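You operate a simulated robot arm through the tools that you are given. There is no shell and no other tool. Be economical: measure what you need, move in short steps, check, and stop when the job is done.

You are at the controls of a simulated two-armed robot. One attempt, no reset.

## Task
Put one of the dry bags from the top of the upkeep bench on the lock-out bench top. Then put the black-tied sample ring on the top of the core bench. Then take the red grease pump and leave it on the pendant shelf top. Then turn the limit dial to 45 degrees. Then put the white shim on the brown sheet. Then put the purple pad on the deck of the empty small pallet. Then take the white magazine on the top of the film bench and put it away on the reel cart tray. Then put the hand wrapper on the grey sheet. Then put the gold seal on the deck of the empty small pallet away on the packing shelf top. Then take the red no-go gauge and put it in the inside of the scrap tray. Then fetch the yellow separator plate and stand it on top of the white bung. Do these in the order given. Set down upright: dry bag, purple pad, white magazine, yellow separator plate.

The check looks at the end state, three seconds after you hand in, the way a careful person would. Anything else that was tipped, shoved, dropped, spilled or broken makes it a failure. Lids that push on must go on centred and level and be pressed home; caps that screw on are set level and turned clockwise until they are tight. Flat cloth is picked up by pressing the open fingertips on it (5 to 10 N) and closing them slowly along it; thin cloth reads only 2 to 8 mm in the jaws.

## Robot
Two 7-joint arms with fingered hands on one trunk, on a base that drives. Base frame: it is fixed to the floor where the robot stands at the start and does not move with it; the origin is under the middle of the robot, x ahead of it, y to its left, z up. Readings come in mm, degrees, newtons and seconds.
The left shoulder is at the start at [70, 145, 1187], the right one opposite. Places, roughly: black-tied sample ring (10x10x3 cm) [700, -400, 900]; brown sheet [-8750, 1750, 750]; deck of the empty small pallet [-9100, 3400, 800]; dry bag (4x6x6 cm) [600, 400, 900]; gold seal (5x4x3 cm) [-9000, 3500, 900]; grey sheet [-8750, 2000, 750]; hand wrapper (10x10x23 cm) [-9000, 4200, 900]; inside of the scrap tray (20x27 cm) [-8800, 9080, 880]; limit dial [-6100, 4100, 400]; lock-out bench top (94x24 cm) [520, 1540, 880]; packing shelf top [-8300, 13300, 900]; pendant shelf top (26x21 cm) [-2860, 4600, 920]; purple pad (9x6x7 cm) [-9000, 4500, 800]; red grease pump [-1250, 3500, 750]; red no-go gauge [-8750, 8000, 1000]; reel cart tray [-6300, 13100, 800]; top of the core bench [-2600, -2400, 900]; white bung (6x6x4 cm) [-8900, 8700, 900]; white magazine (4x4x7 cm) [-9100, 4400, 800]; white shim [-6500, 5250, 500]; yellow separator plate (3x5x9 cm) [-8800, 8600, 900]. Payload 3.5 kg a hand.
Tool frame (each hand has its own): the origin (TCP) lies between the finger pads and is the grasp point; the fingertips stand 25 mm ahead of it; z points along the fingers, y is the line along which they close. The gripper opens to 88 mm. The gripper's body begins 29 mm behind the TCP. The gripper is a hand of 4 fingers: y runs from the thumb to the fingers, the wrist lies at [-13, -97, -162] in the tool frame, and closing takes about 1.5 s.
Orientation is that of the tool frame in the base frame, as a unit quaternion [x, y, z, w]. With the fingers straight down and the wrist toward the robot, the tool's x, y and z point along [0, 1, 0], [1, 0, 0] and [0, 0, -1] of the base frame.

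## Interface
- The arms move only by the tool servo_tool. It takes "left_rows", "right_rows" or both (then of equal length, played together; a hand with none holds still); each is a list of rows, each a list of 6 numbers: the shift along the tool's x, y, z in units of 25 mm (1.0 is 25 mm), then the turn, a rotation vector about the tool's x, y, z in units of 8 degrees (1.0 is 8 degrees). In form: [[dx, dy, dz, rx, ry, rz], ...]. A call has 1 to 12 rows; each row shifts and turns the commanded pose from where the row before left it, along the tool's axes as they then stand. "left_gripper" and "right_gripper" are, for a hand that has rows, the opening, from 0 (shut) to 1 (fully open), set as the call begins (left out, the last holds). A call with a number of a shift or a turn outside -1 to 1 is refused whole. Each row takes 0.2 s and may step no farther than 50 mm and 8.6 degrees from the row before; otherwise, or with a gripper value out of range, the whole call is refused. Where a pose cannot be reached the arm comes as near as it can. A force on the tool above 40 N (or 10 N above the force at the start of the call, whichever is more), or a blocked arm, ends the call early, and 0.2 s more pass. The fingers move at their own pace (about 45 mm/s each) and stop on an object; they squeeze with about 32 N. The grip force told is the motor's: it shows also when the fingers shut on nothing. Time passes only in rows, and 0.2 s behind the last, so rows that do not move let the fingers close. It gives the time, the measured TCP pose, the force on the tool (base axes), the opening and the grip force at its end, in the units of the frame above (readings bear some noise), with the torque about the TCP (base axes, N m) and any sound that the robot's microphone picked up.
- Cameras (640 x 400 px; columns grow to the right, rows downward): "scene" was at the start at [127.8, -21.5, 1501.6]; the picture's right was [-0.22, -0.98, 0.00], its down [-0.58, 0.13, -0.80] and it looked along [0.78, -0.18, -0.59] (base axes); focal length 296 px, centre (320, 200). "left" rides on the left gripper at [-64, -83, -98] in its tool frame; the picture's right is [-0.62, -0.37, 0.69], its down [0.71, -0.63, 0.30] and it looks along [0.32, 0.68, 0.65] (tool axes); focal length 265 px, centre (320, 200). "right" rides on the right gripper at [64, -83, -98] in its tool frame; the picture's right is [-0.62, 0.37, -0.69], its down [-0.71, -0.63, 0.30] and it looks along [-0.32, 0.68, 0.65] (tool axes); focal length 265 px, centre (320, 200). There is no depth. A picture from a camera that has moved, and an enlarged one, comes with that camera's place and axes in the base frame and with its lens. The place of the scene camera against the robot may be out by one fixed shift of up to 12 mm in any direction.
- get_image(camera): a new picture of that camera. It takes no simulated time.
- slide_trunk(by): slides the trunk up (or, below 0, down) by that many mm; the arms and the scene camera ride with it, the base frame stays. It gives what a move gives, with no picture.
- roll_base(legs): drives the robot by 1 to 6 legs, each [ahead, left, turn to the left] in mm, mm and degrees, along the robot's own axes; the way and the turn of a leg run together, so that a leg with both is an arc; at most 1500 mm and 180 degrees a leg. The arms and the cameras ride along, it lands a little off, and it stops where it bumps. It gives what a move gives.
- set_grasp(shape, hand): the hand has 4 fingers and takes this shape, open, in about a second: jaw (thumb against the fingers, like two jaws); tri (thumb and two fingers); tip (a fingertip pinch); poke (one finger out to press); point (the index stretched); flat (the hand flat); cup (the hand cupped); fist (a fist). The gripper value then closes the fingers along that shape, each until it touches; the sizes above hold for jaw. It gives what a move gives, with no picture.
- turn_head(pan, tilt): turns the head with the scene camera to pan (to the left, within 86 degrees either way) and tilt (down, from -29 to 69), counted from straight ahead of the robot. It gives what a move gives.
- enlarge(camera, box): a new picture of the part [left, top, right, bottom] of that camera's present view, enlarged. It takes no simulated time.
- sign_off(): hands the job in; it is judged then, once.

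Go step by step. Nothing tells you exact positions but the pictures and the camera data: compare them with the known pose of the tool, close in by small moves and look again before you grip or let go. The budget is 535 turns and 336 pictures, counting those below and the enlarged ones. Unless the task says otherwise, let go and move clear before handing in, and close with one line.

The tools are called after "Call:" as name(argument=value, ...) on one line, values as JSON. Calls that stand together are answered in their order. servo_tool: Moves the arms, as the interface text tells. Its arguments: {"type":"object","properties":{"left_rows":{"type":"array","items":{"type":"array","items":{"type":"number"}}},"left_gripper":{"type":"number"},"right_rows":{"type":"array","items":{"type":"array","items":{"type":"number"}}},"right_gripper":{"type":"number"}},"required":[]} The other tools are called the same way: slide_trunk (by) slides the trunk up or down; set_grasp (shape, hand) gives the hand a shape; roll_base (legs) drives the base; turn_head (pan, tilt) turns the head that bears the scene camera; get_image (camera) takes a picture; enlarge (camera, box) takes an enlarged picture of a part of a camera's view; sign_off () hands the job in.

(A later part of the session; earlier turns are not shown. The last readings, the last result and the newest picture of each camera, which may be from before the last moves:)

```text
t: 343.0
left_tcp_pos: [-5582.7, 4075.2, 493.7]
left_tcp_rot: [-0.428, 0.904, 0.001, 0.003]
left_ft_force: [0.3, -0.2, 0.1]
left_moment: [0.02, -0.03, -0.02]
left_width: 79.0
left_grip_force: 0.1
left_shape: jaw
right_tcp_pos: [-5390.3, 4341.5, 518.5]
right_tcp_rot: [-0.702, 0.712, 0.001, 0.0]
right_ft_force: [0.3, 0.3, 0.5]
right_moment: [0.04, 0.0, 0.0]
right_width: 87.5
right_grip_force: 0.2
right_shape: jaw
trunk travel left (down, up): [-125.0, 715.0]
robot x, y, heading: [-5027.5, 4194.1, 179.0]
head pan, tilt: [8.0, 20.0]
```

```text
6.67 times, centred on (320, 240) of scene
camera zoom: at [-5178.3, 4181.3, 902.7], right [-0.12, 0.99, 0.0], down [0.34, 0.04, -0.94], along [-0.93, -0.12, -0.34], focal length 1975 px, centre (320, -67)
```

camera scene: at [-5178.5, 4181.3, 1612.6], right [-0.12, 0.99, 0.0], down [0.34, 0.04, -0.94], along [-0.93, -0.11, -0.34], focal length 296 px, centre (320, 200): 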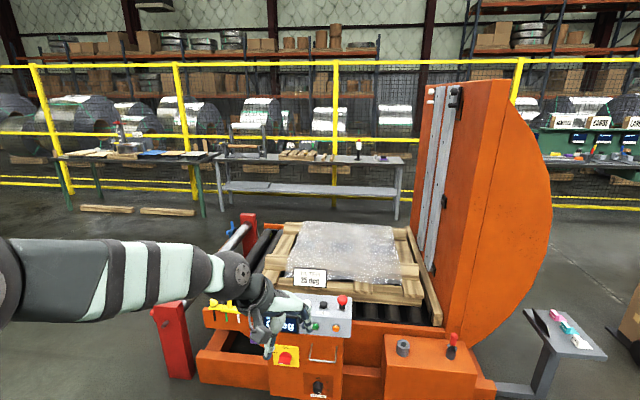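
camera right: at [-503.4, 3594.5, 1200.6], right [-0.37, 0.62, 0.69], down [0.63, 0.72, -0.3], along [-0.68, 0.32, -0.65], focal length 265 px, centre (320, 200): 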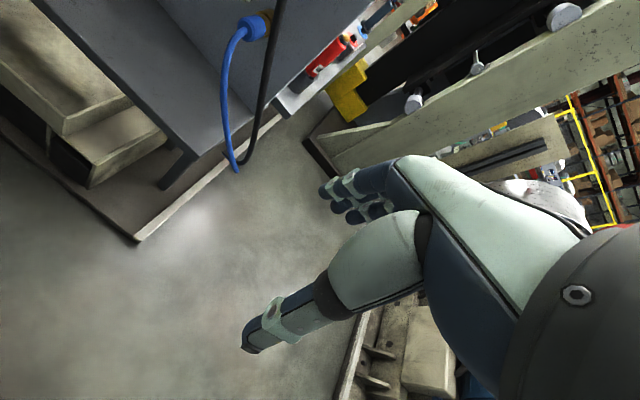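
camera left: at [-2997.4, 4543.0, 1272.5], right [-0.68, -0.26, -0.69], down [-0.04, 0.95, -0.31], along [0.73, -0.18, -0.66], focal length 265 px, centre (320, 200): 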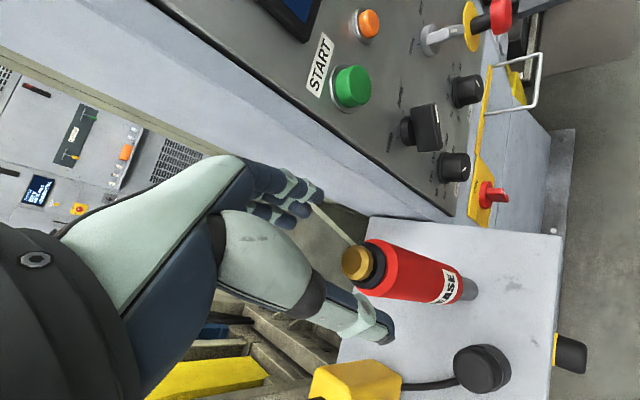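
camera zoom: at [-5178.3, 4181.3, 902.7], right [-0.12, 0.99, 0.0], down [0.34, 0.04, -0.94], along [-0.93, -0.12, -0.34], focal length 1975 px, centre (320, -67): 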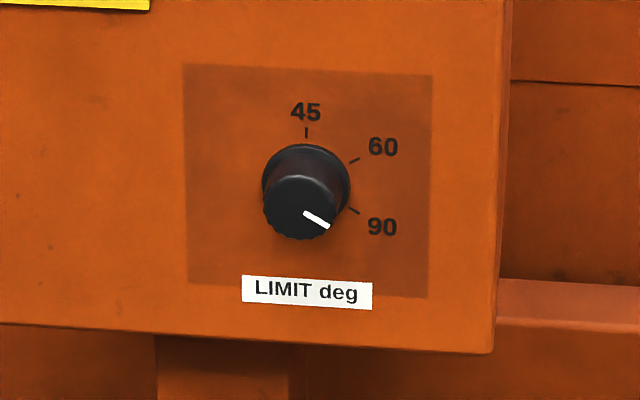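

Ticks: 45 at the top, 60 at 60° right, 90 at 120° right, and the pointer stands at 90, so it needs 120° counter-clockwise. The knob base is at about [-6114, 4050, 414]. I'll extend the right hand and pitch it so the fingers point forward.

Call:
servo_tool(right_rows=[[0, 1, 0, 0, 0, 0], [0, 1, 0, 0, 0, 0], [0, 1, 0, 0, 0, 0], [0, 1, 0, 0, 0, 0], [0, 1, 0, 0, 0, 0], [0, 1, 0, 0, 0, 0]], right_gripper=1)

Call:
servo_tool(right_rows=[[0, 0, 0, -0.9375, 0, 0], [0, 0, 0, -0.9375, 0, 0], [0, 0, 0, -0.9375, 0, 0], [0, 0, 0, -0.9375, 0, 0], [0, 0, 0, -0.9375, 0, 0], [0, 0, 0, -0.9375, 0, 0], [0, 0, 0, -0.9375, 0, 0], [0, 0, 0, -0.9375, 0, 0], [0, 0, 0, -0.9375, 0, 0], [0, 0, 0, -0.9375, 0, 0], [0, 0, 0, -0.9375, 0, 0], [0, 0, 0, -0.9375, 0, 0]])

Call:
get_image(camera="right")

```text
t: 344.4
left_tcp_pos: [-5581.5, 4075.7, 494.0]
left_tcp_rot: [-0.426, 0.905, 0.002, 0.002]
left_ft_force: [-0.3, -0.2, 0.0]
left_moment: [-0.01, 0.0, 0.01]
left_width: 79.1
left_grip_force: 0.0
left_shape: jaw
right_tcp_pos: [-5539.6, 4341.8, 520.3]
right_tcp_rot: [-0.702, 0.712, 0.0, 0.001]
right_ft_force: [0.1, -0.5, -0.5]
right_moment: [0.01, -0.01, -0.01]
right_width: 87.9
right_grip_force: 0.1
right_shape: jaw
trunk travel left (down, up): [-125.0, 715.0]
robot x, y, heading: [-5028.3, 4194.0, 179.1]
head pan, tilt: [8.0, 20.0]
```

```text
t: 347.0
left_tcp_pos: [-5582.4, 4074.9, 493.5]
left_tcp_rot: [-0.427, 0.904, 0.001, 0.002]
left_ft_force: [-0.4, -0.4, -1.0]
left_moment: [-0.02, -0.01, 0.02]
left_width: 79.2
left_grip_force: 0.0
left_shape: jaw
right_tcp_pos: [-5618.9, 4370.0, 588.5]
right_tcp_rot: [-0.55, 0.601, 0.408, -0.412]
right_ft_force: [-0.6, 0.5, -0.9]
right_moment: [-0.05, -0.01, -0.03]
right_width: 87.9
right_grip_force: 0.0
right_shape: jaw
right hand out of reach, approached as far as the arm can: row 7, 8, 9, 10, 11, 12
trunk travel left (down, up): [-125.0, 715.0]
robot x, y, heading: [-5029.9, 4190.8, 178.9]
head pan, tilt: [8.0, 20.0]
```

```text
231 pictures are left
camera right: at [-5502.3, 4298.3, 544.4], right [0.57, 0.61, 0.55], down [-0.04, 0.68, -0.73], along [-0.82, 0.39, 0.42], focal length 265 px, centre (320, 200)
```

right: 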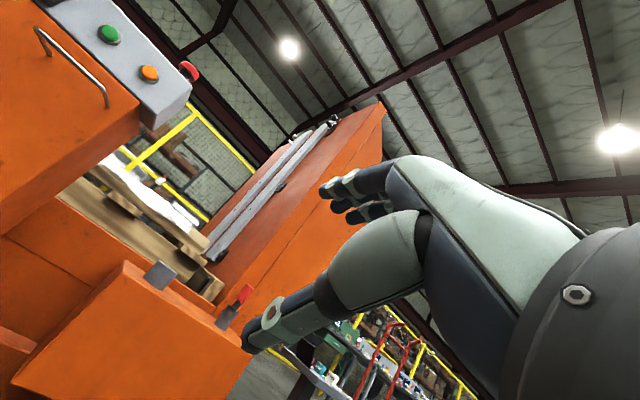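

The wrist-below pose is near a limit. I'll roll the hand 90° so the wrist goes to the right side.

Call:
servo_tool(right_rows=[[0, 0, 0, 0, 0, -0.9375], [0, 0, 0, 0, 0, -0.9375], [0, 0, 0, 0, 0, -0.9375], [0, 0, 0, 0, 0, -0.9375], [0, 0, 0, 0, 0, -0.9375], [0, 0, 0, 0, 0, -0.9375], [0, 0, 0, 0, 0, -0.9375], [0, 0, 0, 0, 0, -0.9375], [0, 0, 0, 0, 0, -0.9375], [0, 0, 0, 0, 0, -0.9375], [0, 0, 0, 0, 0, -0.9375], [0, 0, 0, 0, 0, -0.9375]])

Call:
turn_head(pan=-15, tilt=40)

Call:
get_image(camera="scene")

```text
t: 349.6
left_tcp_pos: [-5582.4, 4075.2, 494.1]
left_tcp_rot: [-0.427, 0.904, 0.001, 0.002]
left_ft_force: [-1.1, 0.2, 0.1]
left_moment: [0.01, -0.01, 0.0]
left_width: 79.2
left_grip_force: 0.1
left_shape: jaw
right_tcp_pos: [-5532.0, 4356.7, 419.0]
right_tcp_rot: [0.807, -0.017, -0.59, -0.012]
right_ft_force: [-1.1, 0.0, -0.3]
right_moment: [-0.02, -0.01, -0.01]
right_width: 88.0
right_grip_force: 0.2
right_shape: jaw
right hand out of reach, approached as far as the arm can: row 3, 4, 6, 7, 8, 9, 10, 11, 12
trunk travel left (down, up): [-125.0, 715.0]
robot x, y, heading: [-5028.7, 4197.0, 179.2]
head pan, tilt: [8.0, 20.0]
```

```text
t: 350.5
left_tcp_pos: [-5583.0, 4075.2, 494.1]
left_tcp_rot: [-0.428, 0.904, 0.001, 0.003]
left_ft_force: [-0.2, 0.3, 0.0]
left_moment: [0.02, -0.02, -0.04]
left_width: 78.8
left_grip_force: 0.1
left_shape: jaw
right_tcp_pos: [-5533.9, 4357.3, 419.1]
right_tcp_rot: [0.808, -0.019, -0.589, -0.011]
right_ft_force: [-0.2, -0.4, 1.2]
right_moment: [-0.04, -0.02, 0.0]
right_width: 87.6
right_grip_force: 0.1
right_shape: jaw
trunk travel left (down, up): [-125.0, 715.0]
robot x, y, heading: [-5026.0, 4190.7, 179.2]
head pan, tilt: [-15.0, 40.0]
```

```text
230 pictures are left
camera scene: at [-5167.7, 4216.0, 871.3], right [0.27, 0.96, 0.0], down [0.62, -0.18, -0.77], along [-0.74, 0.21, -0.64], focal length 296 px, centre (320, 200)
```

scene: 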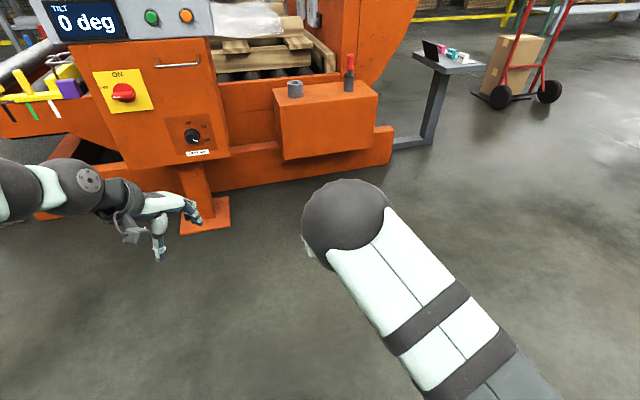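

The roll worked, but the arm is cramped. I'll extend it forward along the fingers and see whether the hand levels out.

Call:
servo_tool(right_rows=[[0, 0, 1, 0, 0, 0], [0, 0, 1, 0, 0, 0], [0, 0, 1, 0, 0, 0], [0, 0, 1, 0, 0, 0], [0, 0, 1, 0, 0, 0], [0, 0, 1, 0, 0, 0], [0, 0, 0, 0, 0, 0]])

Call:
get_image(camera="right")

```text
t: 352.1
left_tcp_pos: [-5582.6, 4076.8, 493.4]
left_tcp_rot: [-0.427, 0.904, 0.001, 0.003]
left_ft_force: [0.4, 0.3, -0.1]
left_moment: [0.06, -0.02, 0.03]
left_width: 79.2
left_grip_force: 0.0
left_shape: jaw
right_tcp_pos: [-5626.7, 4406.1, 337.3]
right_tcp_rot: [0.814, -0.005, -0.581, -0.002]
right_ft_force: [-0.4, 0.0, 0.1]
right_moment: [-0.01, 0.01, 0.0]
right_width: 88.0
right_grip_force: 0.0
right_shape: jaw
right hand out of reach, approached as far as the arm can: row 1, 2, 3, 4, 5, 6
trunk travel left (down, up): [-125.0, 715.0]
robot x, y, heading: [-5030.2, 4194.4, 179.0]
head pan, tilt: [-15.0, 40.0]
```

```text
229 pictures are left
camera right: at [-5512.4, 4489.3, 306.8], right [0.45, -0.37, 0.81], down [-0.51, 0.64, 0.58], along [-0.73, -0.68, 0.1], focal length 265 px, centre (320, 200)
```

right: 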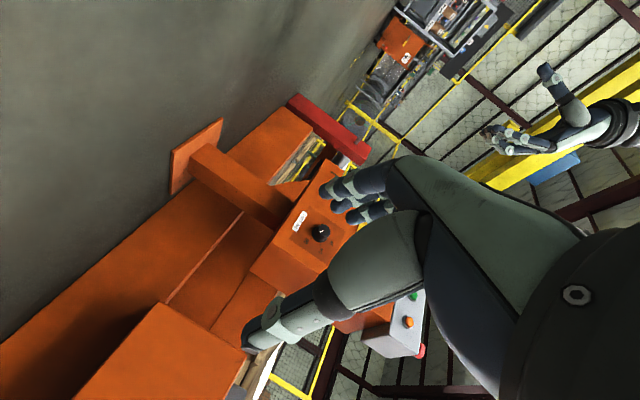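

The arm sags away from the commanded pose; this roll is near a joint limit too. I'll try rolling further so the wrist comes on top.

Call:
servo_tool(right_rows=[[0, 0, 0, 0, 0, -0.9375], [0, 0, 0, 0, 0, -0.9375], [0, 0, 0, 0, 0, -0.9375], [0, 0, 0, 0, 0, -0.9375], [0, 0, 0, 0, 0, -0.9375], [0, 0, 0, 0, 0, -0.9375], [0, 0, 0, 0, 0, -0.9375], [0, 0, 0, 0, 0, -0.9375], [0, 0, 0, 0, 0, -0.9375], [0, 0, 0, 0, 0, -0.9375], [0, 0, 0, 0, 0, -0.9375], [0, 0, 0, 0, 0, -0.9375]])

Call:
get_image(camera="scene")

```text
t: 354.7
left_tcp_pos: [-5582.0, 4075.8, 494.1]
left_tcp_rot: [-0.428, 0.904, 0.001, 0.003]
left_ft_force: [0.3, -0.8, 0.0]
left_moment: [0.03, 0.0, 0.02]
left_width: 78.9
left_grip_force: 0.0
left_shape: jaw
right_tcp_pos: [-5625.6, 4447.3, 340.2]
right_tcp_rot: [0.579, 0.573, -0.407, -0.413]
right_ft_force: [-0.7, -0.1, -0.5]
right_moment: [-0.03, 0.01, 0.0]
right_width: 88.1
right_grip_force: 0.1
right_shape: jaw
right hand out of reach, approached as far as the arm can: row 1, 2, 3, 4, 12
trunk travel left (down, up): [-125.0, 715.0]
robot x, y, heading: [-5029.5, 4194.2, 179.1]
head pan, tilt: [-15.0, 40.0]
```

```text
228 pictures are left
camera scene: at [-5167.7, 4216.1, 871.3], right [0.27, 0.96, 0.0], down [0.62, -0.18, -0.77], along [-0.74, 0.21, -0.64], focal length 296 px, centre (320, 200)
```

scene: 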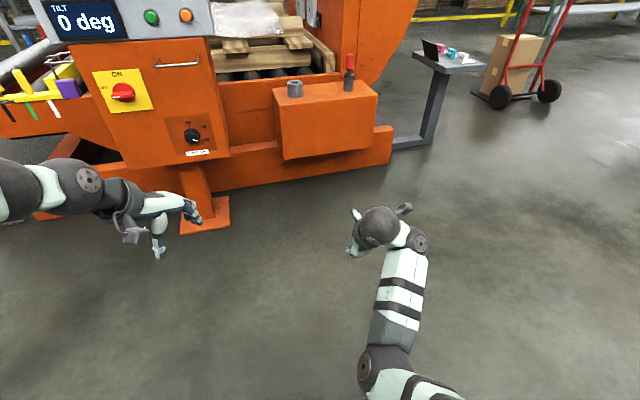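

Now the wrist is on top and within reach, just pitched 19° down. I'll level it and raise the hand.

Call:
servo_tool(right_rows=[[0, 0, 0, 0.6, 0, 0], [0, 0, 0, 0.6, 0, 0], [0, 0, 0, 0.6, 0, 0], [0, 0, 0, 0.6, 0, 0], [0, -1, 0, 0, 0, 0], [0, -1, 0, 0, 0, 0], [0, 0, 0, 0, 0, 0]])

Call:
get_image(camera="scene")

Call:
get_image(camera="right")

```text
t: 356.3
left_tcp_pos: [-5582.6, 4074.5, 493.2]
left_tcp_rot: [-0.427, 0.904, 0.001, 0.002]
left_ft_force: [0.0, 0.6, 1.1]
left_moment: [-0.01, -0.01, -0.01]
left_width: 79.0
left_grip_force: 0.1
left_shape: jaw
right_tcp_pos: [-5585.2, 4487.8, 419.9]
right_tcp_rot: [-0.499, -0.499, 0.478, 0.523]
right_ft_force: [0.0, -0.2, 0.0]
right_moment: [0.0, 0.0, -0.03]
right_width: 87.9
right_grip_force: 0.0
right_shape: jaw
right hand out of reach, approached as far as the arm can: row 1, 2, 3, 4
trunk travel left (down, up): [-125.0, 715.0]
robot x, y, heading: [-5029.1, 4193.3, 178.9]
head pan, tilt: [-15.0, 40.0]
```

```text
227 pictures are left
camera scene: at [-5167.7, 4216.2, 871.3], right [0.27, 0.96, 0.0], down [0.62, -0.18, -0.77], along [-0.74, 0.21, -0.64], focal length 296 px, centre (320, 200)
```

scene: 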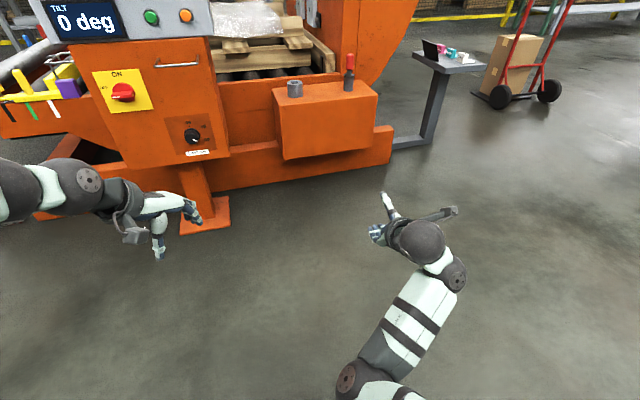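

```text
226 pictures are left
camera right: at [-5483.8, 4545.4, 505.5], right [0.66, -0.63, -0.4], down [-0.34, -0.73, 0.6], along [-0.67, -0.26, -0.7], focal length 265 px, centre (320, 200)
```

right: 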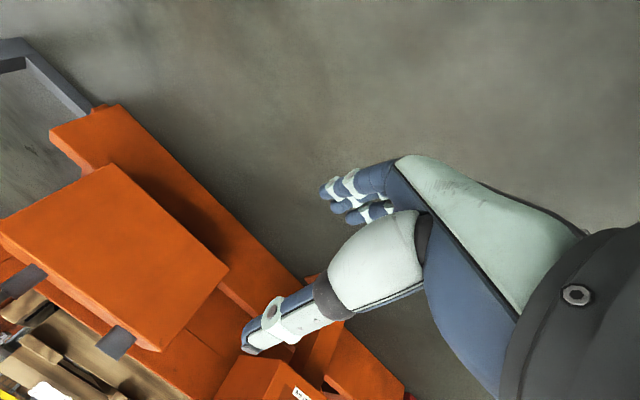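

The hand is now level with its wrist on top. I'll test whether it can roll 60° clockwise from here.

Call:
servo_tool(right_rows=[[0, 0, 0, 0, 0, 0.94], [0, 0, 0, 0, 0, 0.94], [0, 0, 0, 0, 0, 0.94], [0, 0, 0, 0, 0, 0.94], [0, 0, 0, 0, 0, 0.94], [0, 0, 0, 0, 0, 0.94], [0, 0, 0, 0, 0, 0.94], [0, 0, 0, 0, 0, 0.94]])

```text
t: 358.1
left_tcp_pos: [-5581.1, 4075.6, 494.2]
left_tcp_rot: [-0.427, 0.904, 0.001, 0.003]
left_ft_force: [0.0, 0.2, 0.2]
left_moment: [0.02, 0.0, -0.01]
left_width: 79.1
left_grip_force: 0.2
left_shape: jaw
right_tcp_pos: [-5589.2, 4493.0, 418.1]
right_tcp_rot: [0.678, 0.201, -0.671, -0.222]
right_ft_force: [0.3, -0.6, -0.6]
right_moment: [-0.04, 0.02, -0.02]
right_width: 87.9
right_grip_force: 0.0
right_shape: jaw
right hand out of reach, approached as far as the arm can: row 2, 3
trunk travel left (down, up): [-125.0, 715.0]
robot x, y, heading: [-5030.6, 4194.1, 179.0]
head pan, tilt: [-15.0, 40.0]
```

That works. I'll test the full 120° counter-clockwise sweep in free air.

Call:
servo_tool(right_rows=[[0, 0, 0, 0, 0, -1], [0, 0, 0, 0, 0, -1], [0, 0, 0, 0, 0, -1], [0, 0, 0, 0, 0, -1], [0, 0, 0, 0, 0, -1], [0, 0, 0, 0, 0, -1], [0, 0, 0, 0, 0, -1], [0, 0, 0, 0, 0, -1], [0, 0, 0, 0, 0, -1], [0, 0, 0, 0, 0, -1], [0, 0, 0, 0, 0, -1], [0, 0, 0, 0, 0, -1]])

Call:
servo_tool(right_rows=[[0, 0, 0, 0, 0, -1], [0, 0, 0, 0, 0, -1], [0, 0, 0, 0, 0, -1]])

```text
t: 360.7
left_tcp_pos: [-5581.5, 4076.2, 494.7]
left_tcp_rot: [-0.427, 0.904, 0.001, 0.002]
left_ft_force: [-0.8, -0.1, 0.2]
left_moment: [-0.02, -0.02, -0.02]
left_width: 78.8
left_grip_force: 0.1
left_shape: jaw
right_tcp_pos: [-5533.1, 4525.2, 461.4]
right_tcp_rot: [-0.304, -0.64, 0.293, 0.642]
right_ft_force: [-0.7, -0.4, -0.5]
right_moment: [-0.01, 0.02, -0.02]
right_width: 88.0
right_grip_force: 0.1
right_shape: jaw
right hand out of reach, approached as far as the arm can: row 9, 10, 11, 12
trunk travel left (down, up): [-125.0, 715.0]
robot x, y, heading: [-5028.0, 4193.6, 179.1]
head pan, tilt: [-15.0, 40.0]
```

```text
t: 361.5
left_tcp_pos: [-5582.9, 4074.1, 493.8]
left_tcp_rot: [-0.427, 0.904, 0.001, 0.002]
left_ft_force: [-0.1, 0.0, 0.3]
left_moment: [-0.01, -0.01, 0.03]
left_width: 79.1
left_grip_force: 0.1
left_shape: jaw
right_tcp_pos: [-5485.9, 4555.9, 498.1]
right_tcp_rot: [0.166, 0.69, -0.155, -0.687]
right_ft_force: [-0.1, 0.2, -0.4]
right_moment: [-0.02, 0.01, -0.02]
right_width: 87.9
right_grip_force: 0.2
right_shape: jaw
right hand out of reach, approached as far as the arm can: row 1, 2, 3
trunk travel left (down, up): [-125.0, 715.0]
robot x, y, heading: [-5031.5, 4191.5, 179.2]
head pan, tilt: [-15.0, 40.0]
```

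Beyond about 65° the arm hits its limits, so I'll do the turn in two grips of 60°. I'll roll back to two o'clock first, then move toward a more central place.

Call:
servo_tool(right_rows=[[0, 0, 0, 0, 0, 1], [0, 0, 0, 0, 0, 1], [0, 0, 0, 0, 0, 1], [0, 0, 0, 0, 0, 1], [0, 0, 0, 0, 0, 1], [0, 0, 0, 0, 0, 1], [0, 0, 0, 0, 0, 1], [0, 0, 0, 0, 0, 1], [0, 0, 0, 0, 0, 1], [0, 0, 0, 0, 0, 1], [0, 0, 0, 0, 0, 1], [0, 0, 0, 0, 0, 1]])

Call:
servo_tool(right_rows=[[0, 0, 0, 0, 0, 1], [0, 0, 0, 0, 0, 1], [0, 0, 0, 0, 0, 1], [-0.25, 1, 0.6, 0, 0, 0], [-0.25, 1, 0.6, 0, 0, 0], [-0.25, 1, 0.6, 0, 0, 0], [-0.25, 1, 0.6, 0, 0, 0], [-0.25, 1, 0.6, 0, 0, 0], [-0.25, 1, 0.6, 0, 0, 0], [-0.25, 1, 0.6, 0, 0, 0], [-0.25, 1, 0.6, 0, 0, 0], [0, 0.9, 0.6, 0, 0, 0]])

Call:
get_image(camera="scene")

```text
t: 364.1
left_tcp_pos: [-5581.8, 4074.6, 493.8]
left_tcp_rot: [-0.427, 0.904, 0.001, 0.002]
left_ft_force: [0.4, -0.6, 0.0]
left_moment: [0.01, 0.0, 0.02]
left_width: 79.1
left_grip_force: 0.1
left_shape: jaw
right_tcp_pos: [-5484.8, 4570.8, 395.8]
right_tcp_rot: [0.587, 0.391, -0.571, -0.421]
right_ft_force: [0.6, 0.0, 0.4]
right_moment: [0.0, -0.02, 0.01]
right_width: 88.0
right_grip_force: 0.1
right_shape: jaw
right hand out of reach, approached as far as the arm can: row 7, 8, 9, 10, 11, 12
trunk travel left (down, up): [-125.0, 715.0]
robot x, y, heading: [-5026.4, 4194.3, 178.8]
head pan, tilt: [-15.0, 40.0]
```

```text
t: 366.9
left_tcp_pos: [-5583.2, 4075.5, 494.8]
left_tcp_rot: [-0.427, 0.904, 0.001, 0.003]
left_ft_force: [-0.5, -0.3, -0.2]
left_moment: [-0.01, 0.0, -0.03]
left_width: 79.3
left_grip_force: 0.1
left_shape: jaw
right_tcp_pos: [-5591.8, 4476.4, 348.5]
right_tcp_rot: [0.646, 0.283, -0.634, -0.317]
right_ft_force: [-0.7, -0.6, 0.3]
right_moment: [0.0, -0.02, 0.02]
right_width: 87.5
right_grip_force: 0.0
right_shape: jaw
right hand out of reach, approached as far as the arm can: row 1, 2, 3, 5, 6, 7, 8, 9, 10, 11, 12
trunk travel left (down, up): [-125.0, 715.0]
robot x, y, heading: [-5027.4, 4191.4, 179.1]
head pan, tilt: [-15.0, 40.0]
stopped in row 12 (right hand): the arm was blocked; the commanded pose is now the measured one
```

```text
225 pictures are left
camera scene: at [-5167.7, 4216.2, 871.3], right [0.27, 0.96, 0.0], down [0.62, -0.18, -0.77], along [-0.74, 0.21, -0.64], focal length 296 px, centre (320, 200)
```

scene: 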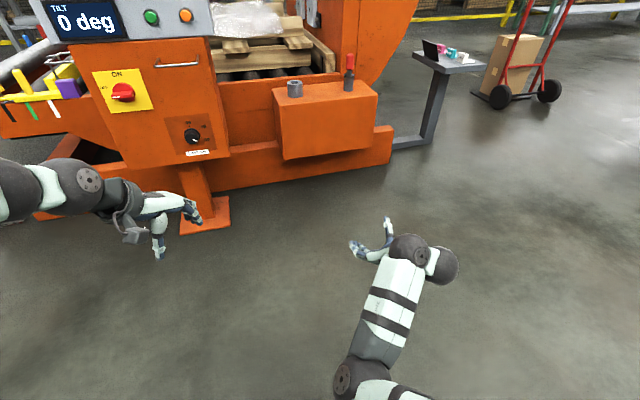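

The arm is too folded in this pose. I'll extend the hand forward 150 mm, where forearm and fingers line up, and see if it frees up.

Call:
servo_tool(right_rows=[[0, 0, 0.8, 0, 0, 0], [0, 0, 0.8, 0, 0, 0], [0, 0, 0.8, 0, 0, 0], [0, 0, 0.8, 0, 0, 0], [0, 0, 0.8, 0, 0, 0], [0, 0, 0.8, 0, 0, 0], [0, 0, 0.8, 0, 0, 0]])

Call:
servo_tool(right_rows=[[-0.7, 0.7, 0, 0, 0, 0], [-0.7, 0.7, 0, 0, 0, 0], [-0.7, 0.7, 0, 0, 0, 0], [-0.7, 0.7, 0, 0, 0, 0], [-0.7, 0.7, 0, 0, 0, 0]])

```text
t: 368.5
left_tcp_pos: [-5582.9, 4074.7, 495.1]
left_tcp_rot: [-0.428, 0.904, 0.001, 0.003]
left_ft_force: [-0.3, 0.3, -0.6]
left_moment: [-0.02, 0.0, 0.01]
left_width: 78.9
left_grip_force: 0.1
left_shape: jaw
right_tcp_pos: [-5729.8, 4479.4, 349.8]
right_tcp_rot: [0.647, 0.282, -0.635, -0.315]
right_ft_force: [-0.3, -0.7, 0.7]
right_moment: [0.01, 0.01, -0.03]
right_width: 88.1
right_grip_force: 0.1
right_shape: jaw
trunk travel left (down, up): [-125.0, 715.0]
robot x, y, heading: [-5028.4, 4198.9, 179.1]
head pan, tilt: [-15.0, 40.0]
```

```text
t: 369.7
left_tcp_pos: [-5581.6, 4074.9, 493.9]
left_tcp_rot: [-0.427, 0.904, 0.001, 0.002]
left_ft_force: [0.7, -0.2, 0.7]
left_moment: [0.03, 0.02, 0.01]
left_width: 79.3
left_grip_force: 0.1
left_shape: jaw
right_tcp_pos: [-5735.1, 4357.6, 340.1]
right_tcp_rot: [0.646, 0.283, -0.635, -0.314]
right_ft_force: [0.8, -0.1, 0.5]
right_moment: [0.02, -0.03, 0.02]
right_width: 87.9
right_grip_force: 0.2
right_shape: jaw
trunk travel left (down, up): [-125.0, 715.0]
robot x, y, heading: [-5025.3, 4193.8, 179.1]
head pan, tilt: [-15.0, 40.0]
```

It moves freely when extended. I'll raise it to knob height and test the roll range: first clockwise.

Call:
servo_tool(right_rows=[[-0.63, -0.75, 0, 0, 0, 0], [-0.63, -0.75, 0, 0, 0, 0], [-0.63, -0.75, 0, 0, 0, 0], [0, 0, 0, 0, 0, 1], [0, 0, 0, 0, 0, 1], [0, 0, 0, 0, 0, 1], [0, 0, 0, 0, 0, 1], [0, 0, 0, 0, 0, 1], [0, 0, 0, 0, 0, 1], [0, 0, 0, 0, 0, 1]])

Call:
servo_tool(right_rows=[[0, 0, 0, 0, 0, -1], [0, 0, 0, 0, 0, -1], [0, 0, 0, 0, 0, -1], [0, 0, 0, 0, 0, -1], [0, 0, 0, 0, 0, -1], [0, 0, 0, 0, 0, -1], [0, 0, 0, 0, 0, -1], [0, 0, 0, 0, 0, -1], [0, 0, 0, 0, 0, -1], [0, 0, 0, 0, 0, -1], [0, 0, 0, 0, 0, -1], [0, 0, 0, 0, 0, -1]])

Call:
servo_tool(right_rows=[[0, 0, 0, 0, 0, -1], [0, 0, 0, 0, 0, -1], [0, 0, 0, 0, 0, -1]])

```text
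t: 371.9
left_tcp_pos: [-5582.5, 4075.2, 493.9]
left_tcp_rot: [-0.427, 0.904, 0.001, 0.003]
left_ft_force: [0.0, 0.4, -0.7]
left_moment: [0.0, 0.0, 0.04]
left_width: 79.1
left_grip_force: 0.1
left_shape: jaw
right_tcp_pos: [-5737.6, 4356.5, 411.2]
right_tcp_rot: [-0.704, 0.056, 0.708, -0.021]
right_ft_force: [0.1, 0.2, 0.1]
right_moment: [0.0, -0.02, -0.02]
right_width: 87.8
right_grip_force: 0.0
right_shape: jaw
trunk travel left (down, up): [-125.0, 715.0]
robot x, y, heading: [-5030.9, 4193.0, 179.1]
head pan, tilt: [-15.0, 40.0]
```

```text
t: 374.5
left_tcp_pos: [-5582.4, 4074.9, 494.2]
left_tcp_rot: [-0.427, 0.904, 0.001, 0.003]
left_ft_force: [-0.3, 0.3, -0.6]
left_moment: [0.01, -0.01, 0.0]
left_width: 79.1
left_grip_force: 0.1
left_shape: jaw
right_tcp_pos: [-5737.6, 4358.0, 412.8]
right_tcp_rot: [-0.511, -0.487, 0.488, 0.513]
right_ft_force: [-0.2, 0.4, -0.1]
right_moment: [0.0, -0.04, -0.02]
right_width: 87.8
right_grip_force: 0.0
right_shape: jaw
trunk travel left (down, up): [-125.0, 715.0]
robot x, y, heading: [-5029.6, 4197.0, 179.3]
head pan, tilt: [-15.0, 40.0]
```

```text
t: 375.3
left_tcp_pos: [-5581.2, 4075.0, 493.9]
left_tcp_rot: [-0.427, 0.904, 0.001, 0.003]
left_ft_force: [-0.1, -0.8, 0.0]
left_moment: [0.0, -0.01, -0.04]
left_width: 79.4
left_grip_force: 0.1
left_shape: jaw
right_tcp_pos: [-5735.3, 4358.8, 410.7]
right_tcp_rot: [-0.4, -0.579, 0.374, 0.604]
right_ft_force: [-0.9, 0.4, -0.4]
right_moment: [-0.03, -0.01, -0.02]
right_width: 87.9
right_grip_force: 0.0
right_shape: jaw
right hand out of reach, approached as far as the arm can: row 3
trunk travel left (down, up): [-125.0, 715.0]
robot x, y, heading: [-5022.1, 4195.1, 179.1]
head pan, tilt: [-15.0, 40.0]
```

Extended, the full 120° sweep is reachable. I'll roll to the clockwise start, pull the left hand in and drive to just in front of the knob.

Call:
servo_tool(right_rows=[[0, 0, 0, 0, 0, 1], [0, 0, 0, 0, 0, 1], [0, 0, 0, 0, 0, 1], [0, 0, 0, 0, 0, 1], [0, 0, 0, 0, 0, 1], [0, 0, 0, 0, 0, 1], [0, 0, 0, 0, 0, 1], [0, 0, 0, 0, 0, 1], [0, 0, 0, 0, 0, 1], [0, 0, 0, 0, 0, 1], [0, 0, 0, 0, 0, 1], [0, 0, 0, 0, 0, 1]], left_rows=[[-0.6, -0.75, 0, 0, 0, 0], [-0.6, -0.75, 0, 0, 0, 0], [-0.6, -0.75, 0, 0, 0, 0], [-0.6, -0.75, 0, 0, 0, 0], [-0.6, -0.75, 0, 0, 0, 0], [0, 0, 0, 0, 0, 0], [0, 0, 0, 0, 0, 0], [0, 0, 0, 0, 0, 0], [0, 0, 0, 0, 0, 0], [0, 0, 0, 0, 0, 0], [0, 0, 0, 0, 0, 0], [0, 0, 0, 0, 0, 0]])

Call:
servo_tool(right_rows=[[0, 0, 0, 0, 0, 1], [0, 0, 0, 0, 0, 1], [0, 0, 0, 0, 0, 1], [0, 0, 0, 0, 0, 1]])

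Call:
roll_base(legs=[[150, 308, 0.9], [145, 0, 0]])

Call:
turn_head(pan=-15, tilt=30)

Call:
get_image(camera="scene")

Call:
get_image(camera="right")

```text
t: 377.9
left_tcp_pos: [-5465.7, 4075.7, 490.1]
left_tcp_rot: [-0.428, 0.904, 0.0, 0.007]
left_ft_force: [0.2, 0.5, -0.5]
left_moment: [-0.02, -0.03, 0.0]
left_width: 79.1
left_grip_force: 0.1
left_shape: jaw
left hand out of reach, approached as far as the arm can: row 5
right_tcp_pos: [-5735.9, 4362.1, 410.3]
right_tcp_rot: [0.7, 0.093, -0.697, -0.127]
right_ft_force: [0.2, 0.3, -0.5]
right_moment: [-0.03, 0.02, 0.03]
right_width: 87.9
right_grip_force: 0.0
right_shape: jaw
trunk travel left (down, up): [-125.0, 715.0]
robot x, y, heading: [-5031.0, 4192.6, 178.9]
head pan, tilt: [-15.0, 40.0]
```

```text
t: 378.9
left_tcp_pos: [-5465.2, 4077.5, 490.3]
left_tcp_rot: [-0.427, 0.904, 0.001, 0.007]
left_ft_force: [-1.1, 0.4, -0.4]
left_moment: [-0.03, 0.0, 0.0]
left_width: 79.0
left_grip_force: 0.1
left_shape: jaw
right_tcp_pos: [-5735.6, 4361.4, 410.6]
right_tcp_rot: [-0.697, 0.105, 0.705, -0.07]
right_ft_force: [0.1, 0.3, 0.5]
right_moment: [-0.03, 0.01, 0.05]
right_width: 87.9
right_grip_force: 0.2
right_shape: jaw
trunk travel left (down, up): [-125.0, 715.0]
robot x, y, heading: [-5027.5, 4196.8, 178.9]
head pan, tilt: [-15.0, 40.0]
```

```text
t: 382.0
left_tcp_pos: [-5755.7, 3774.1, 490.5]
left_tcp_rot: [-0.434, 0.901, 0.001, 0.007]
left_ft_force: [0.2, 0.4, 0.1]
left_moment: [0.01, -0.01, 0.03]
left_width: 79.0
left_grip_force: 0.0
left_shape: jaw
right_tcp_pos: [-6029.7, 4054.6, 410.3]
right_tcp_rot: [-0.699, 0.097, 0.704, -0.075]
right_ft_force: [0.3, 0.4, 0.3]
right_moment: [0.0, 0.0, -0.01]
right_width: 87.9
right_grip_force: 0.1
right_shape: jaw
trunk travel left (down, up): [-125.0, 715.0]
robot x, y, heading: [-5315.8, 3897.2, 180.1]
head pan, tilt: [-15.0, 40.0]
```

```text
t: 382.7
left_tcp_pos: [-5755.7, 3773.3, 490.9]
left_tcp_rot: [-0.434, 0.901, 0.0, 0.007]
left_ft_force: [-0.7, 0.4, 0.6]
left_moment: [0.02, 0.01, 0.0]
left_width: 79.2
left_grip_force: 0.0
left_shape: jaw
right_tcp_pos: [-6030.3, 4054.5, 410.3]
right_tcp_rot: [-0.699, 0.097, 0.705, -0.076]
right_ft_force: [0.5, -0.2, 1.2]
right_moment: [-0.02, -0.04, 0.02]
right_width: 87.8
right_grip_force: 0.0
right_shape: jaw
trunk travel left (down, up): [-125.0, 715.0]
robot x, y, heading: [-5319.0, 3895.3, 180.0]
head pan, tilt: [-15.0, 30.0]
```

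```text
224 pictures are left
camera scene: at [-5465.2, 3920.6, 886.6], right [0.26, 0.97, 0.0], down [0.48, -0.13, -0.87], along [-0.84, 0.22, -0.5], focal length 296 px, centre (320, 200)
```

scene: 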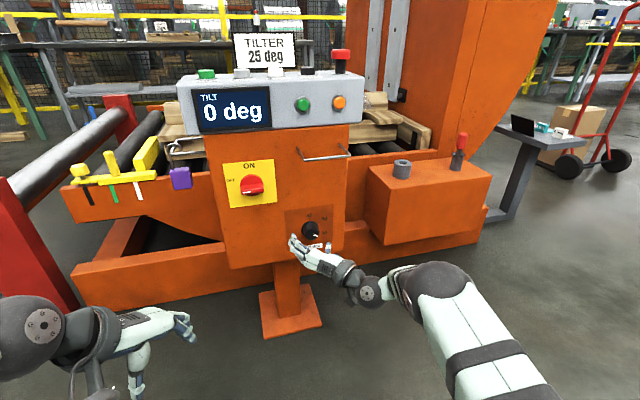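

```text
223 pictures are left
camera right: at [-5929.9, 4118.4, 326.3], right [0.69, -0.23, 0.69], down [-0.28, 0.79, 0.54], along [-0.67, -0.56, 0.48], focal length 265 px, centre (320, 200)
```

right: 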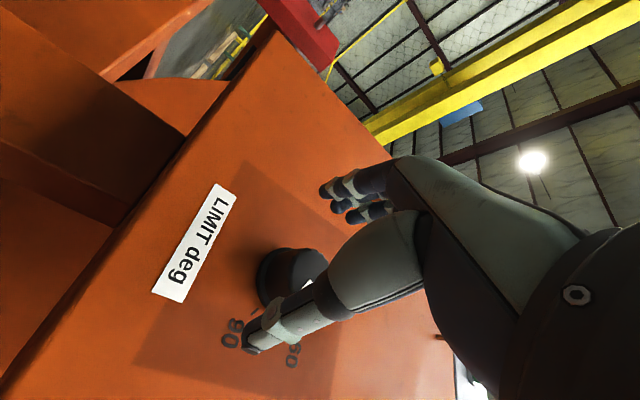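

Call:
enlarge(camera="scene", box=[270, 190, 366, 262])

Call:
enlarge(camera="right", box=[180, 200, 420, 380])

```text
5.56 times, centred on (318, 226) of scene
camera zoom: at [-5465.2, 3920.6, 886.6], right [0.26, 0.97, 0.0], down [0.48, -0.13, -0.87], along [-0.84, 0.22, -0.5], focal length 1646 px, centre (331, 56)
```

zoom: 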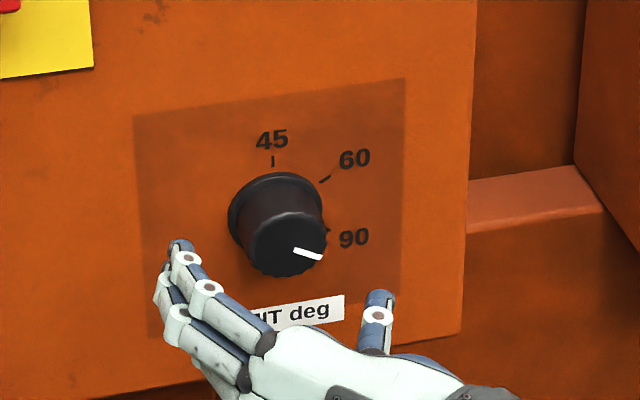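

```text
2.22 times, centred on (300, 290) of right
camera zoom: at [-5929.9, 4118.4, 326.3], right [0.69, -0.23, 0.69], down [-0.28, 0.79, 0.54], along [-0.67, -0.56, 0.48], focal length 590 px, centre (364, 0)
```

zoom: 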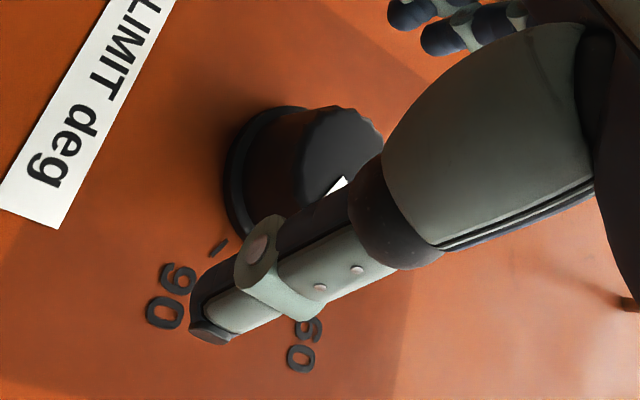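

By triangulation the knob's base is at about [-6100, 4058, 428]. I'll raise the hand 18 mm and go forward 25 mm, then look.

Call:
servo_tool(right_rows=[[-0.74, 0, 0, 0, 0, 0], [0, 0, 0.5, 0, 0, 0], [0, 0, 0.5, 0, 0, 0], [0, 0, 0, 0, 0, 0]], right_gripper=1)

Call:
enlarge(camera="scene", box=[270, 190, 366, 262])

Call:
get_image(camera="right")

```text
t: 383.7
left_tcp_pos: [-5754.9, 3775.2, 490.2]
left_tcp_rot: [-0.434, 0.901, 0.0, 0.006]
left_ft_force: [-0.4, 1.5, 0.1]
left_moment: [0.01, 0.01, 0.01]
left_width: 78.9
left_grip_force: 0.0
left_shape: jaw
right_tcp_pos: [-6054.9, 4060.2, 427.4]
right_tcp_rot: [-0.699, 0.096, 0.705, -0.075]
right_ft_force: [-0.5, 0.1, -0.1]
right_moment: [-0.01, 0.0, -0.03]
right_width: 87.8
right_grip_force: 0.0
right_shape: jaw
trunk travel left (down, up): [-125.0, 715.0]
robot x, y, heading: [-5317.1, 3902.4, 179.8]
head pan, tilt: [-15.0, 30.0]
```

```text
5.56 times, centred on (318, 226) of scene
camera zoom: at [-5465.2, 3920.6, 886.6], right [0.26, 0.97, 0.0], down [0.48, -0.13, -0.87], along [-0.84, 0.22, -0.5], focal length 1646 px, centre (331, 56)
```

zoom: 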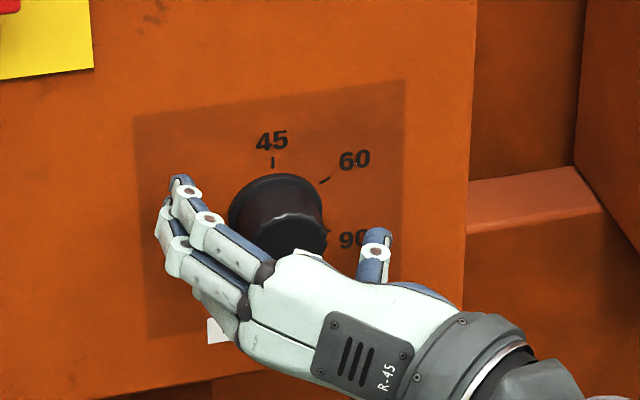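

```text
219 pictures are left
camera right: at [-5954.7, 4124.3, 344.4], right [0.69, -0.23, 0.69], down [-0.28, 0.79, 0.54], along [-0.67, -0.56, 0.48], focal length 265 px, centre (320, 200)
```

right: 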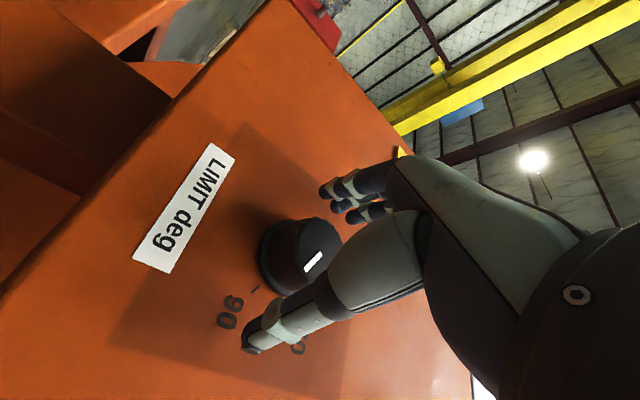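

The hand needs a few mm up. I'll correct and go forward carefully until the tips are near the panel.

Call:
servo_tool(right_rows=[[-0.21, 0.14, 0, 0, 0, 0], [0, 0, 0.3, 0, 0, 0], [0, 0, 0.2, 0, 0, 0], [0, 0, 0, 0, 0, 0]])

Call:
get_image(camera="right")

```text
t: 384.6
left_tcp_pos: [-5753.0, 3774.7, 490.8]
left_tcp_rot: [-0.433, 0.901, 0.001, 0.005]
left_ft_force: [-0.2, -0.1, -1.0]
left_moment: [-0.02, -0.01, 0.0]
left_width: 79.4
left_grip_force: 0.1
left_shape: jaw
right_tcp_pos: [-6063.1, 4060.1, 432.8]
right_tcp_rot: [0.702, -0.098, -0.701, 0.08]
right_ft_force: [25.0, 3.9, 1.2]
right_moment: [-0.13, 0.54, 1.15]
right_width: 85.9
right_grip_force: 0.1
right_shape: jaw
trunk travel left (down, up): [-125.0, 715.0]
robot x, y, heading: [-5320.9, 3899.7, 179.9]
head pan, tilt: [-15.0, 30.0]
stopped in row 4 (right hand): the force on the tool passed its limit (the readings are from after the stop); the commanded pose is now the measured one
```

```text
218 pictures are left
camera right: at [-5961.8, 4122.5, 349.3], right [0.68, -0.22, 0.69], down [-0.29, 0.8, 0.53], along [-0.67, -0.56, 0.48], focal length 265 px, centre (320, 200)
```

right: 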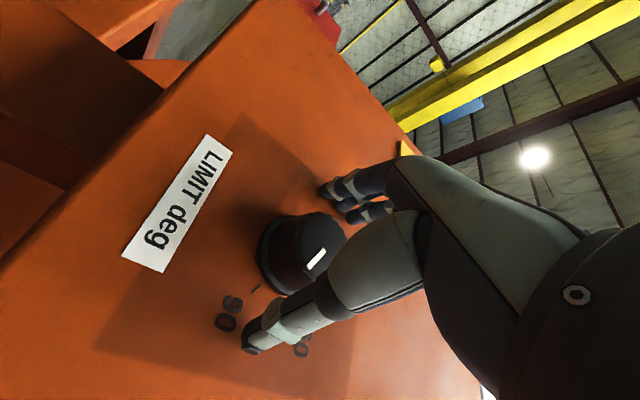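

The tips touched the panel, so its face is at x ≈ -6088. I'll back off 5 mm and re-centre by a few mm.

Call:
servo_tool(right_rows=[[0, 0, -0.25, 0, 0, 0], [0.18, -0.25, 0, 0, 0, 0], [0, 0, 0, 0, 0, 0]])

Call:
enlarge(camera="right", box=[200, 160, 440, 340])

Call:
enlarge(camera="scene", box=[270, 190, 366, 262])

```text
t: 385.4
left_tcp_pos: [-5754.2, 3776.0, 490.3]
left_tcp_rot: [-0.434, 0.901, 0.0, 0.007]
left_ft_force: [0.5, -0.9, 0.3]
left_moment: [0.0, 0.01, -0.02]
left_width: 78.9
left_grip_force: 0.1
left_shape: jaw
right_tcp_pos: [-6058.4, 4063.6, 426.8]
right_tcp_rot: [0.702, -0.097, -0.702, 0.076]
right_ft_force: [-0.3, -0.3, 0.8]
right_moment: [0.0, -0.02, 0.02]
right_width: 88.1
right_grip_force: 0.1
right_shape: jaw
trunk travel left (down, up): [-125.0, 715.0]
robot x, y, heading: [-5318.4, 3899.3, 179.9]
head pan, tilt: [-15.0, 30.0]
```

```text
2.22 times, centred on (320, 250) of right
camera zoom: at [-5958.0, 4127.2, 343.1], right [0.68, -0.23, 0.69], down [-0.28, 0.79, 0.54], along [-0.67, -0.56, 0.48], focal length 590 px, centre (320, 89)
```

zoom: 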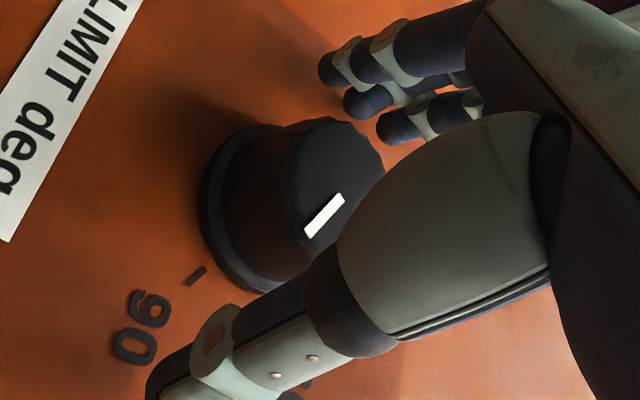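

```text
5.56 times, centred on (318, 226) of scene
camera zoom: at [-5464.5, 3920.9, 886.6], right [0.26, 0.97, 0.0], down [0.48, -0.13, -0.87], along [-0.84, 0.23, -0.5], focal length 1646 px, centre (331, 56)
```

zoom: 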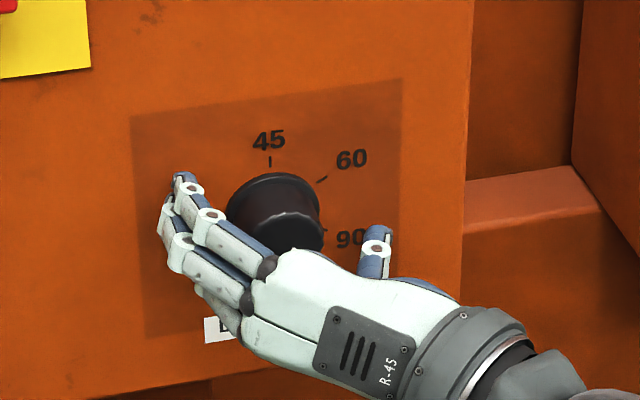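

The axis lines up with the knob. Closing on it now.

Call:
servo_tool(right_rows=[[0, 0, 0, 0, 0, 0], [0, 0, 0, 0, 0, 0], [0, 0, 0, 0, 0, 0], [0, 0, 0, 0, 0, 0], [0, 0, 0, 0, 0, 0], [0, 0, 0, 0, 0, 0], [0, 0, 0, 0, 0, 0]], right_gripper=0)

Call:
enlarge(camera="right", box=[200, 160, 440, 340])

```text
t: 387.0
left_tcp_pos: [-5754.3, 3775.2, 488.5]
left_tcp_rot: [-0.433, 0.901, 0.0, 0.006]
left_ft_force: [-0.4, -0.2, -0.3]
left_moment: [0.01, -0.02, 0.02]
left_width: 79.1
left_grip_force: 0.0
left_shape: jaw
right_tcp_pos: [-6058.5, 4064.1, 425.3]
right_tcp_rot: [0.702, -0.097, -0.702, 0.077]
right_ft_force: [0.3, 2.7, -2.1]
right_moment: [0.05, -0.05, 0.02]
right_width: 31.4
right_grip_force: 31.8
right_shape: jaw
trunk travel left (down, up): [-125.0, 715.0]
robot x, y, heading: [-5319.9, 3900.2, 179.9]
head pan, tilt: [-15.0, 30.0]
```

```text
2.22 times, centred on (320, 250) of right
camera zoom: at [-5957.5, 4127.9, 342.4], right [0.68, -0.23, 0.69], down [-0.28, 0.79, 0.54], along [-0.67, -0.56, 0.48], focal length 590 px, centre (320, 89)
```

zoom: 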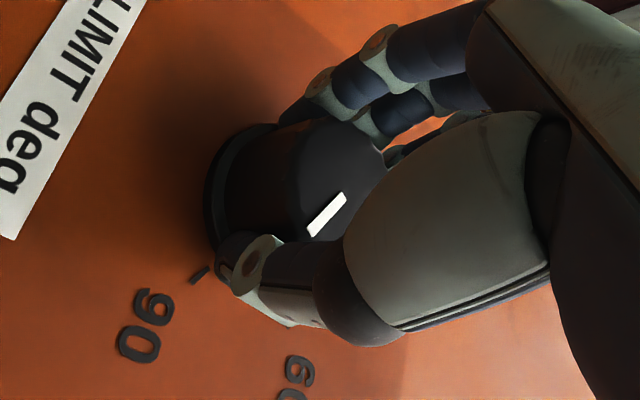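

The knob is gripped. I'll turn counter-clockwise 48° and check.

Call:
servo_tool(right_rows=[[0, 0, 0, 0, 0, -1], [0, 0, 0, 0, 0, -1], [0, 0, 0, 0, 0, -1], [0, 0, 0, 0, 0, -1], [0, 0, 0, 0, 0, -1], [0, 0, 0, 0, 0, -1]])

Call:
get_image(camera="right")

```text
t: 388.4
left_tcp_pos: [-5754.1, 3774.9, 490.0]
left_tcp_rot: [-0.433, 0.901, 0.001, 0.006]
left_ft_force: [0.1, -0.2, -0.4]
left_moment: [0.01, -0.02, 0.01]
left_width: 78.9
left_grip_force: 0.1
left_shape: jaw
right_tcp_pos: [-6057.7, 4063.9, 427.4]
right_tcp_rot: [0.679, 0.196, -0.673, -0.217]
right_ft_force: [-5.8, 11.3, 7.9]
right_moment: [-0.07, 0.17, -0.19]
right_width: 29.7
right_grip_force: 32.0
right_shape: jaw
trunk travel left (down, up): [-125.0, 715.0]
robot x, y, heading: [-5320.5, 3900.8, 179.9]
head pan, tilt: [-15.0, 30.0]
```

```text
214 pictures are left
camera right: at [-5956.1, 4168.0, 420.0], right [0.67, -0.67, 0.31], down [-0.3, 0.13, 0.95], along [-0.68, -0.73, -0.11], focal length 265 px, centre (320, 200)
```

right: 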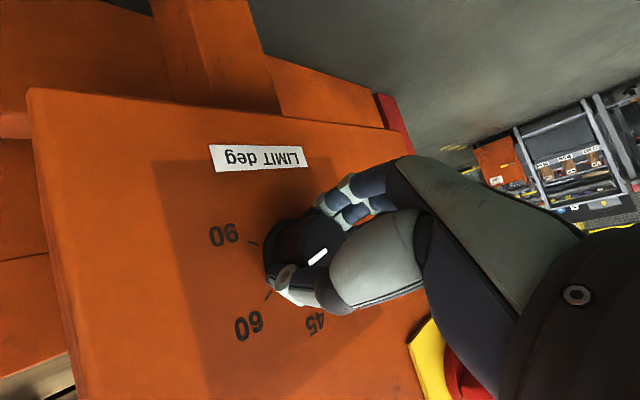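

The pointer turns with the hand. I'll continue the remaining 72°.

Call:
servo_tool(right_rows=[[0, 0, 0, 0, 0, -1], [0, 0, 0, 0, 0, -1], [0, 0, 0, 0, 0, -1], [0, 0, 0, 0, 0, -1], [0, 0, 0, 0, 0, -1], [0, 0, 0, 0, 0, -1], [0, 0, 0, 0, 0, -1], [0, 0, 0, 0, 0, -1], [0, 0, 0, 0, 0, -1], [0, 0, 0, 0, 0, 0]])

Call:
get_image(camera="right")

Call:
enlarge(camera="scene", box=[270, 190, 366, 262])

```text
t: 390.6
left_tcp_pos: [-5754.2, 3774.7, 492.4]
left_tcp_rot: [-0.433, 0.901, 0.001, 0.006]
left_ft_force: [0.1, 0.2, -0.1]
left_moment: [0.02, -0.01, 0.02]
left_width: 79.4
left_grip_force: 0.0
left_shape: jaw
right_tcp_pos: [-6057.2, 4063.1, 429.0]
right_tcp_rot: [-0.433, -0.558, 0.418, 0.572]
right_ft_force: [-5.4, 4.2, 12.9]
right_moment: [0.0, 0.37, -0.04]
right_width: 29.4
right_grip_force: 31.7
right_shape: jaw
trunk travel left (down, up): [-125.0, 715.0]
robot x, y, heading: [-5319.1, 3899.4, 179.6]
head pan, tilt: [-15.0, 30.0]
```

```text
213 pictures are left
camera right: at [-5958.0, 4100.6, 525.8], right [0.68, -0.51, -0.53], down [-0.33, -0.85, 0.41], along [-0.66, -0.11, -0.75], focal length 265 px, centre (320, 200)
```

right: 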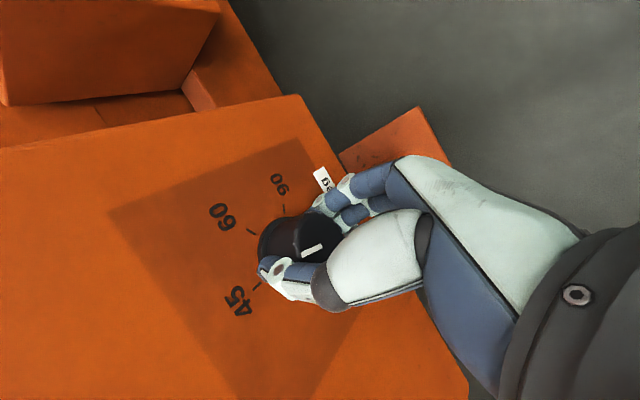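

```text
5.56 times, centred on (318, 226) of scene
camera zoom: at [-5462.8, 3920.8, 886.9], right [0.26, 0.97, 0.0], down [0.48, -0.13, -0.87], along [-0.84, 0.23, -0.5], focal length 1646 px, centre (331, 56)
```

zoom: 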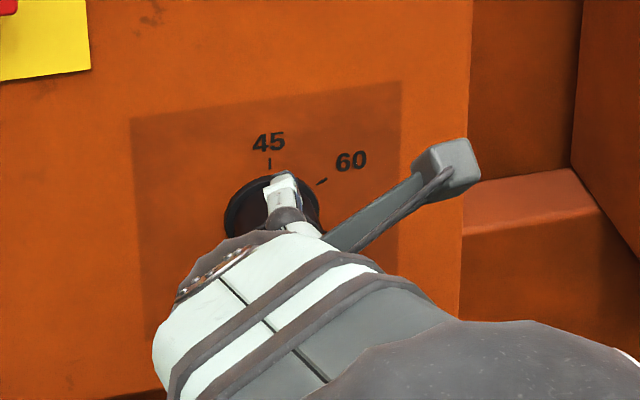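

Call:
enlarge(camera="right", box=[220, 170, 380, 320])

```text
2.67 times, centred on (300, 245) of right
camera zoom: at [-5958.0, 4100.6, 525.8], right [0.68, -0.51, -0.53], down [-0.33, -0.85, 0.41], along [-0.66, -0.11, -0.75], focal length 708 px, centre (373, 80)
```

zoom: 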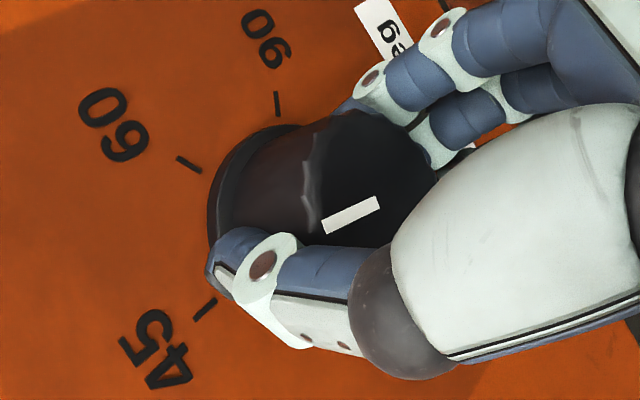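

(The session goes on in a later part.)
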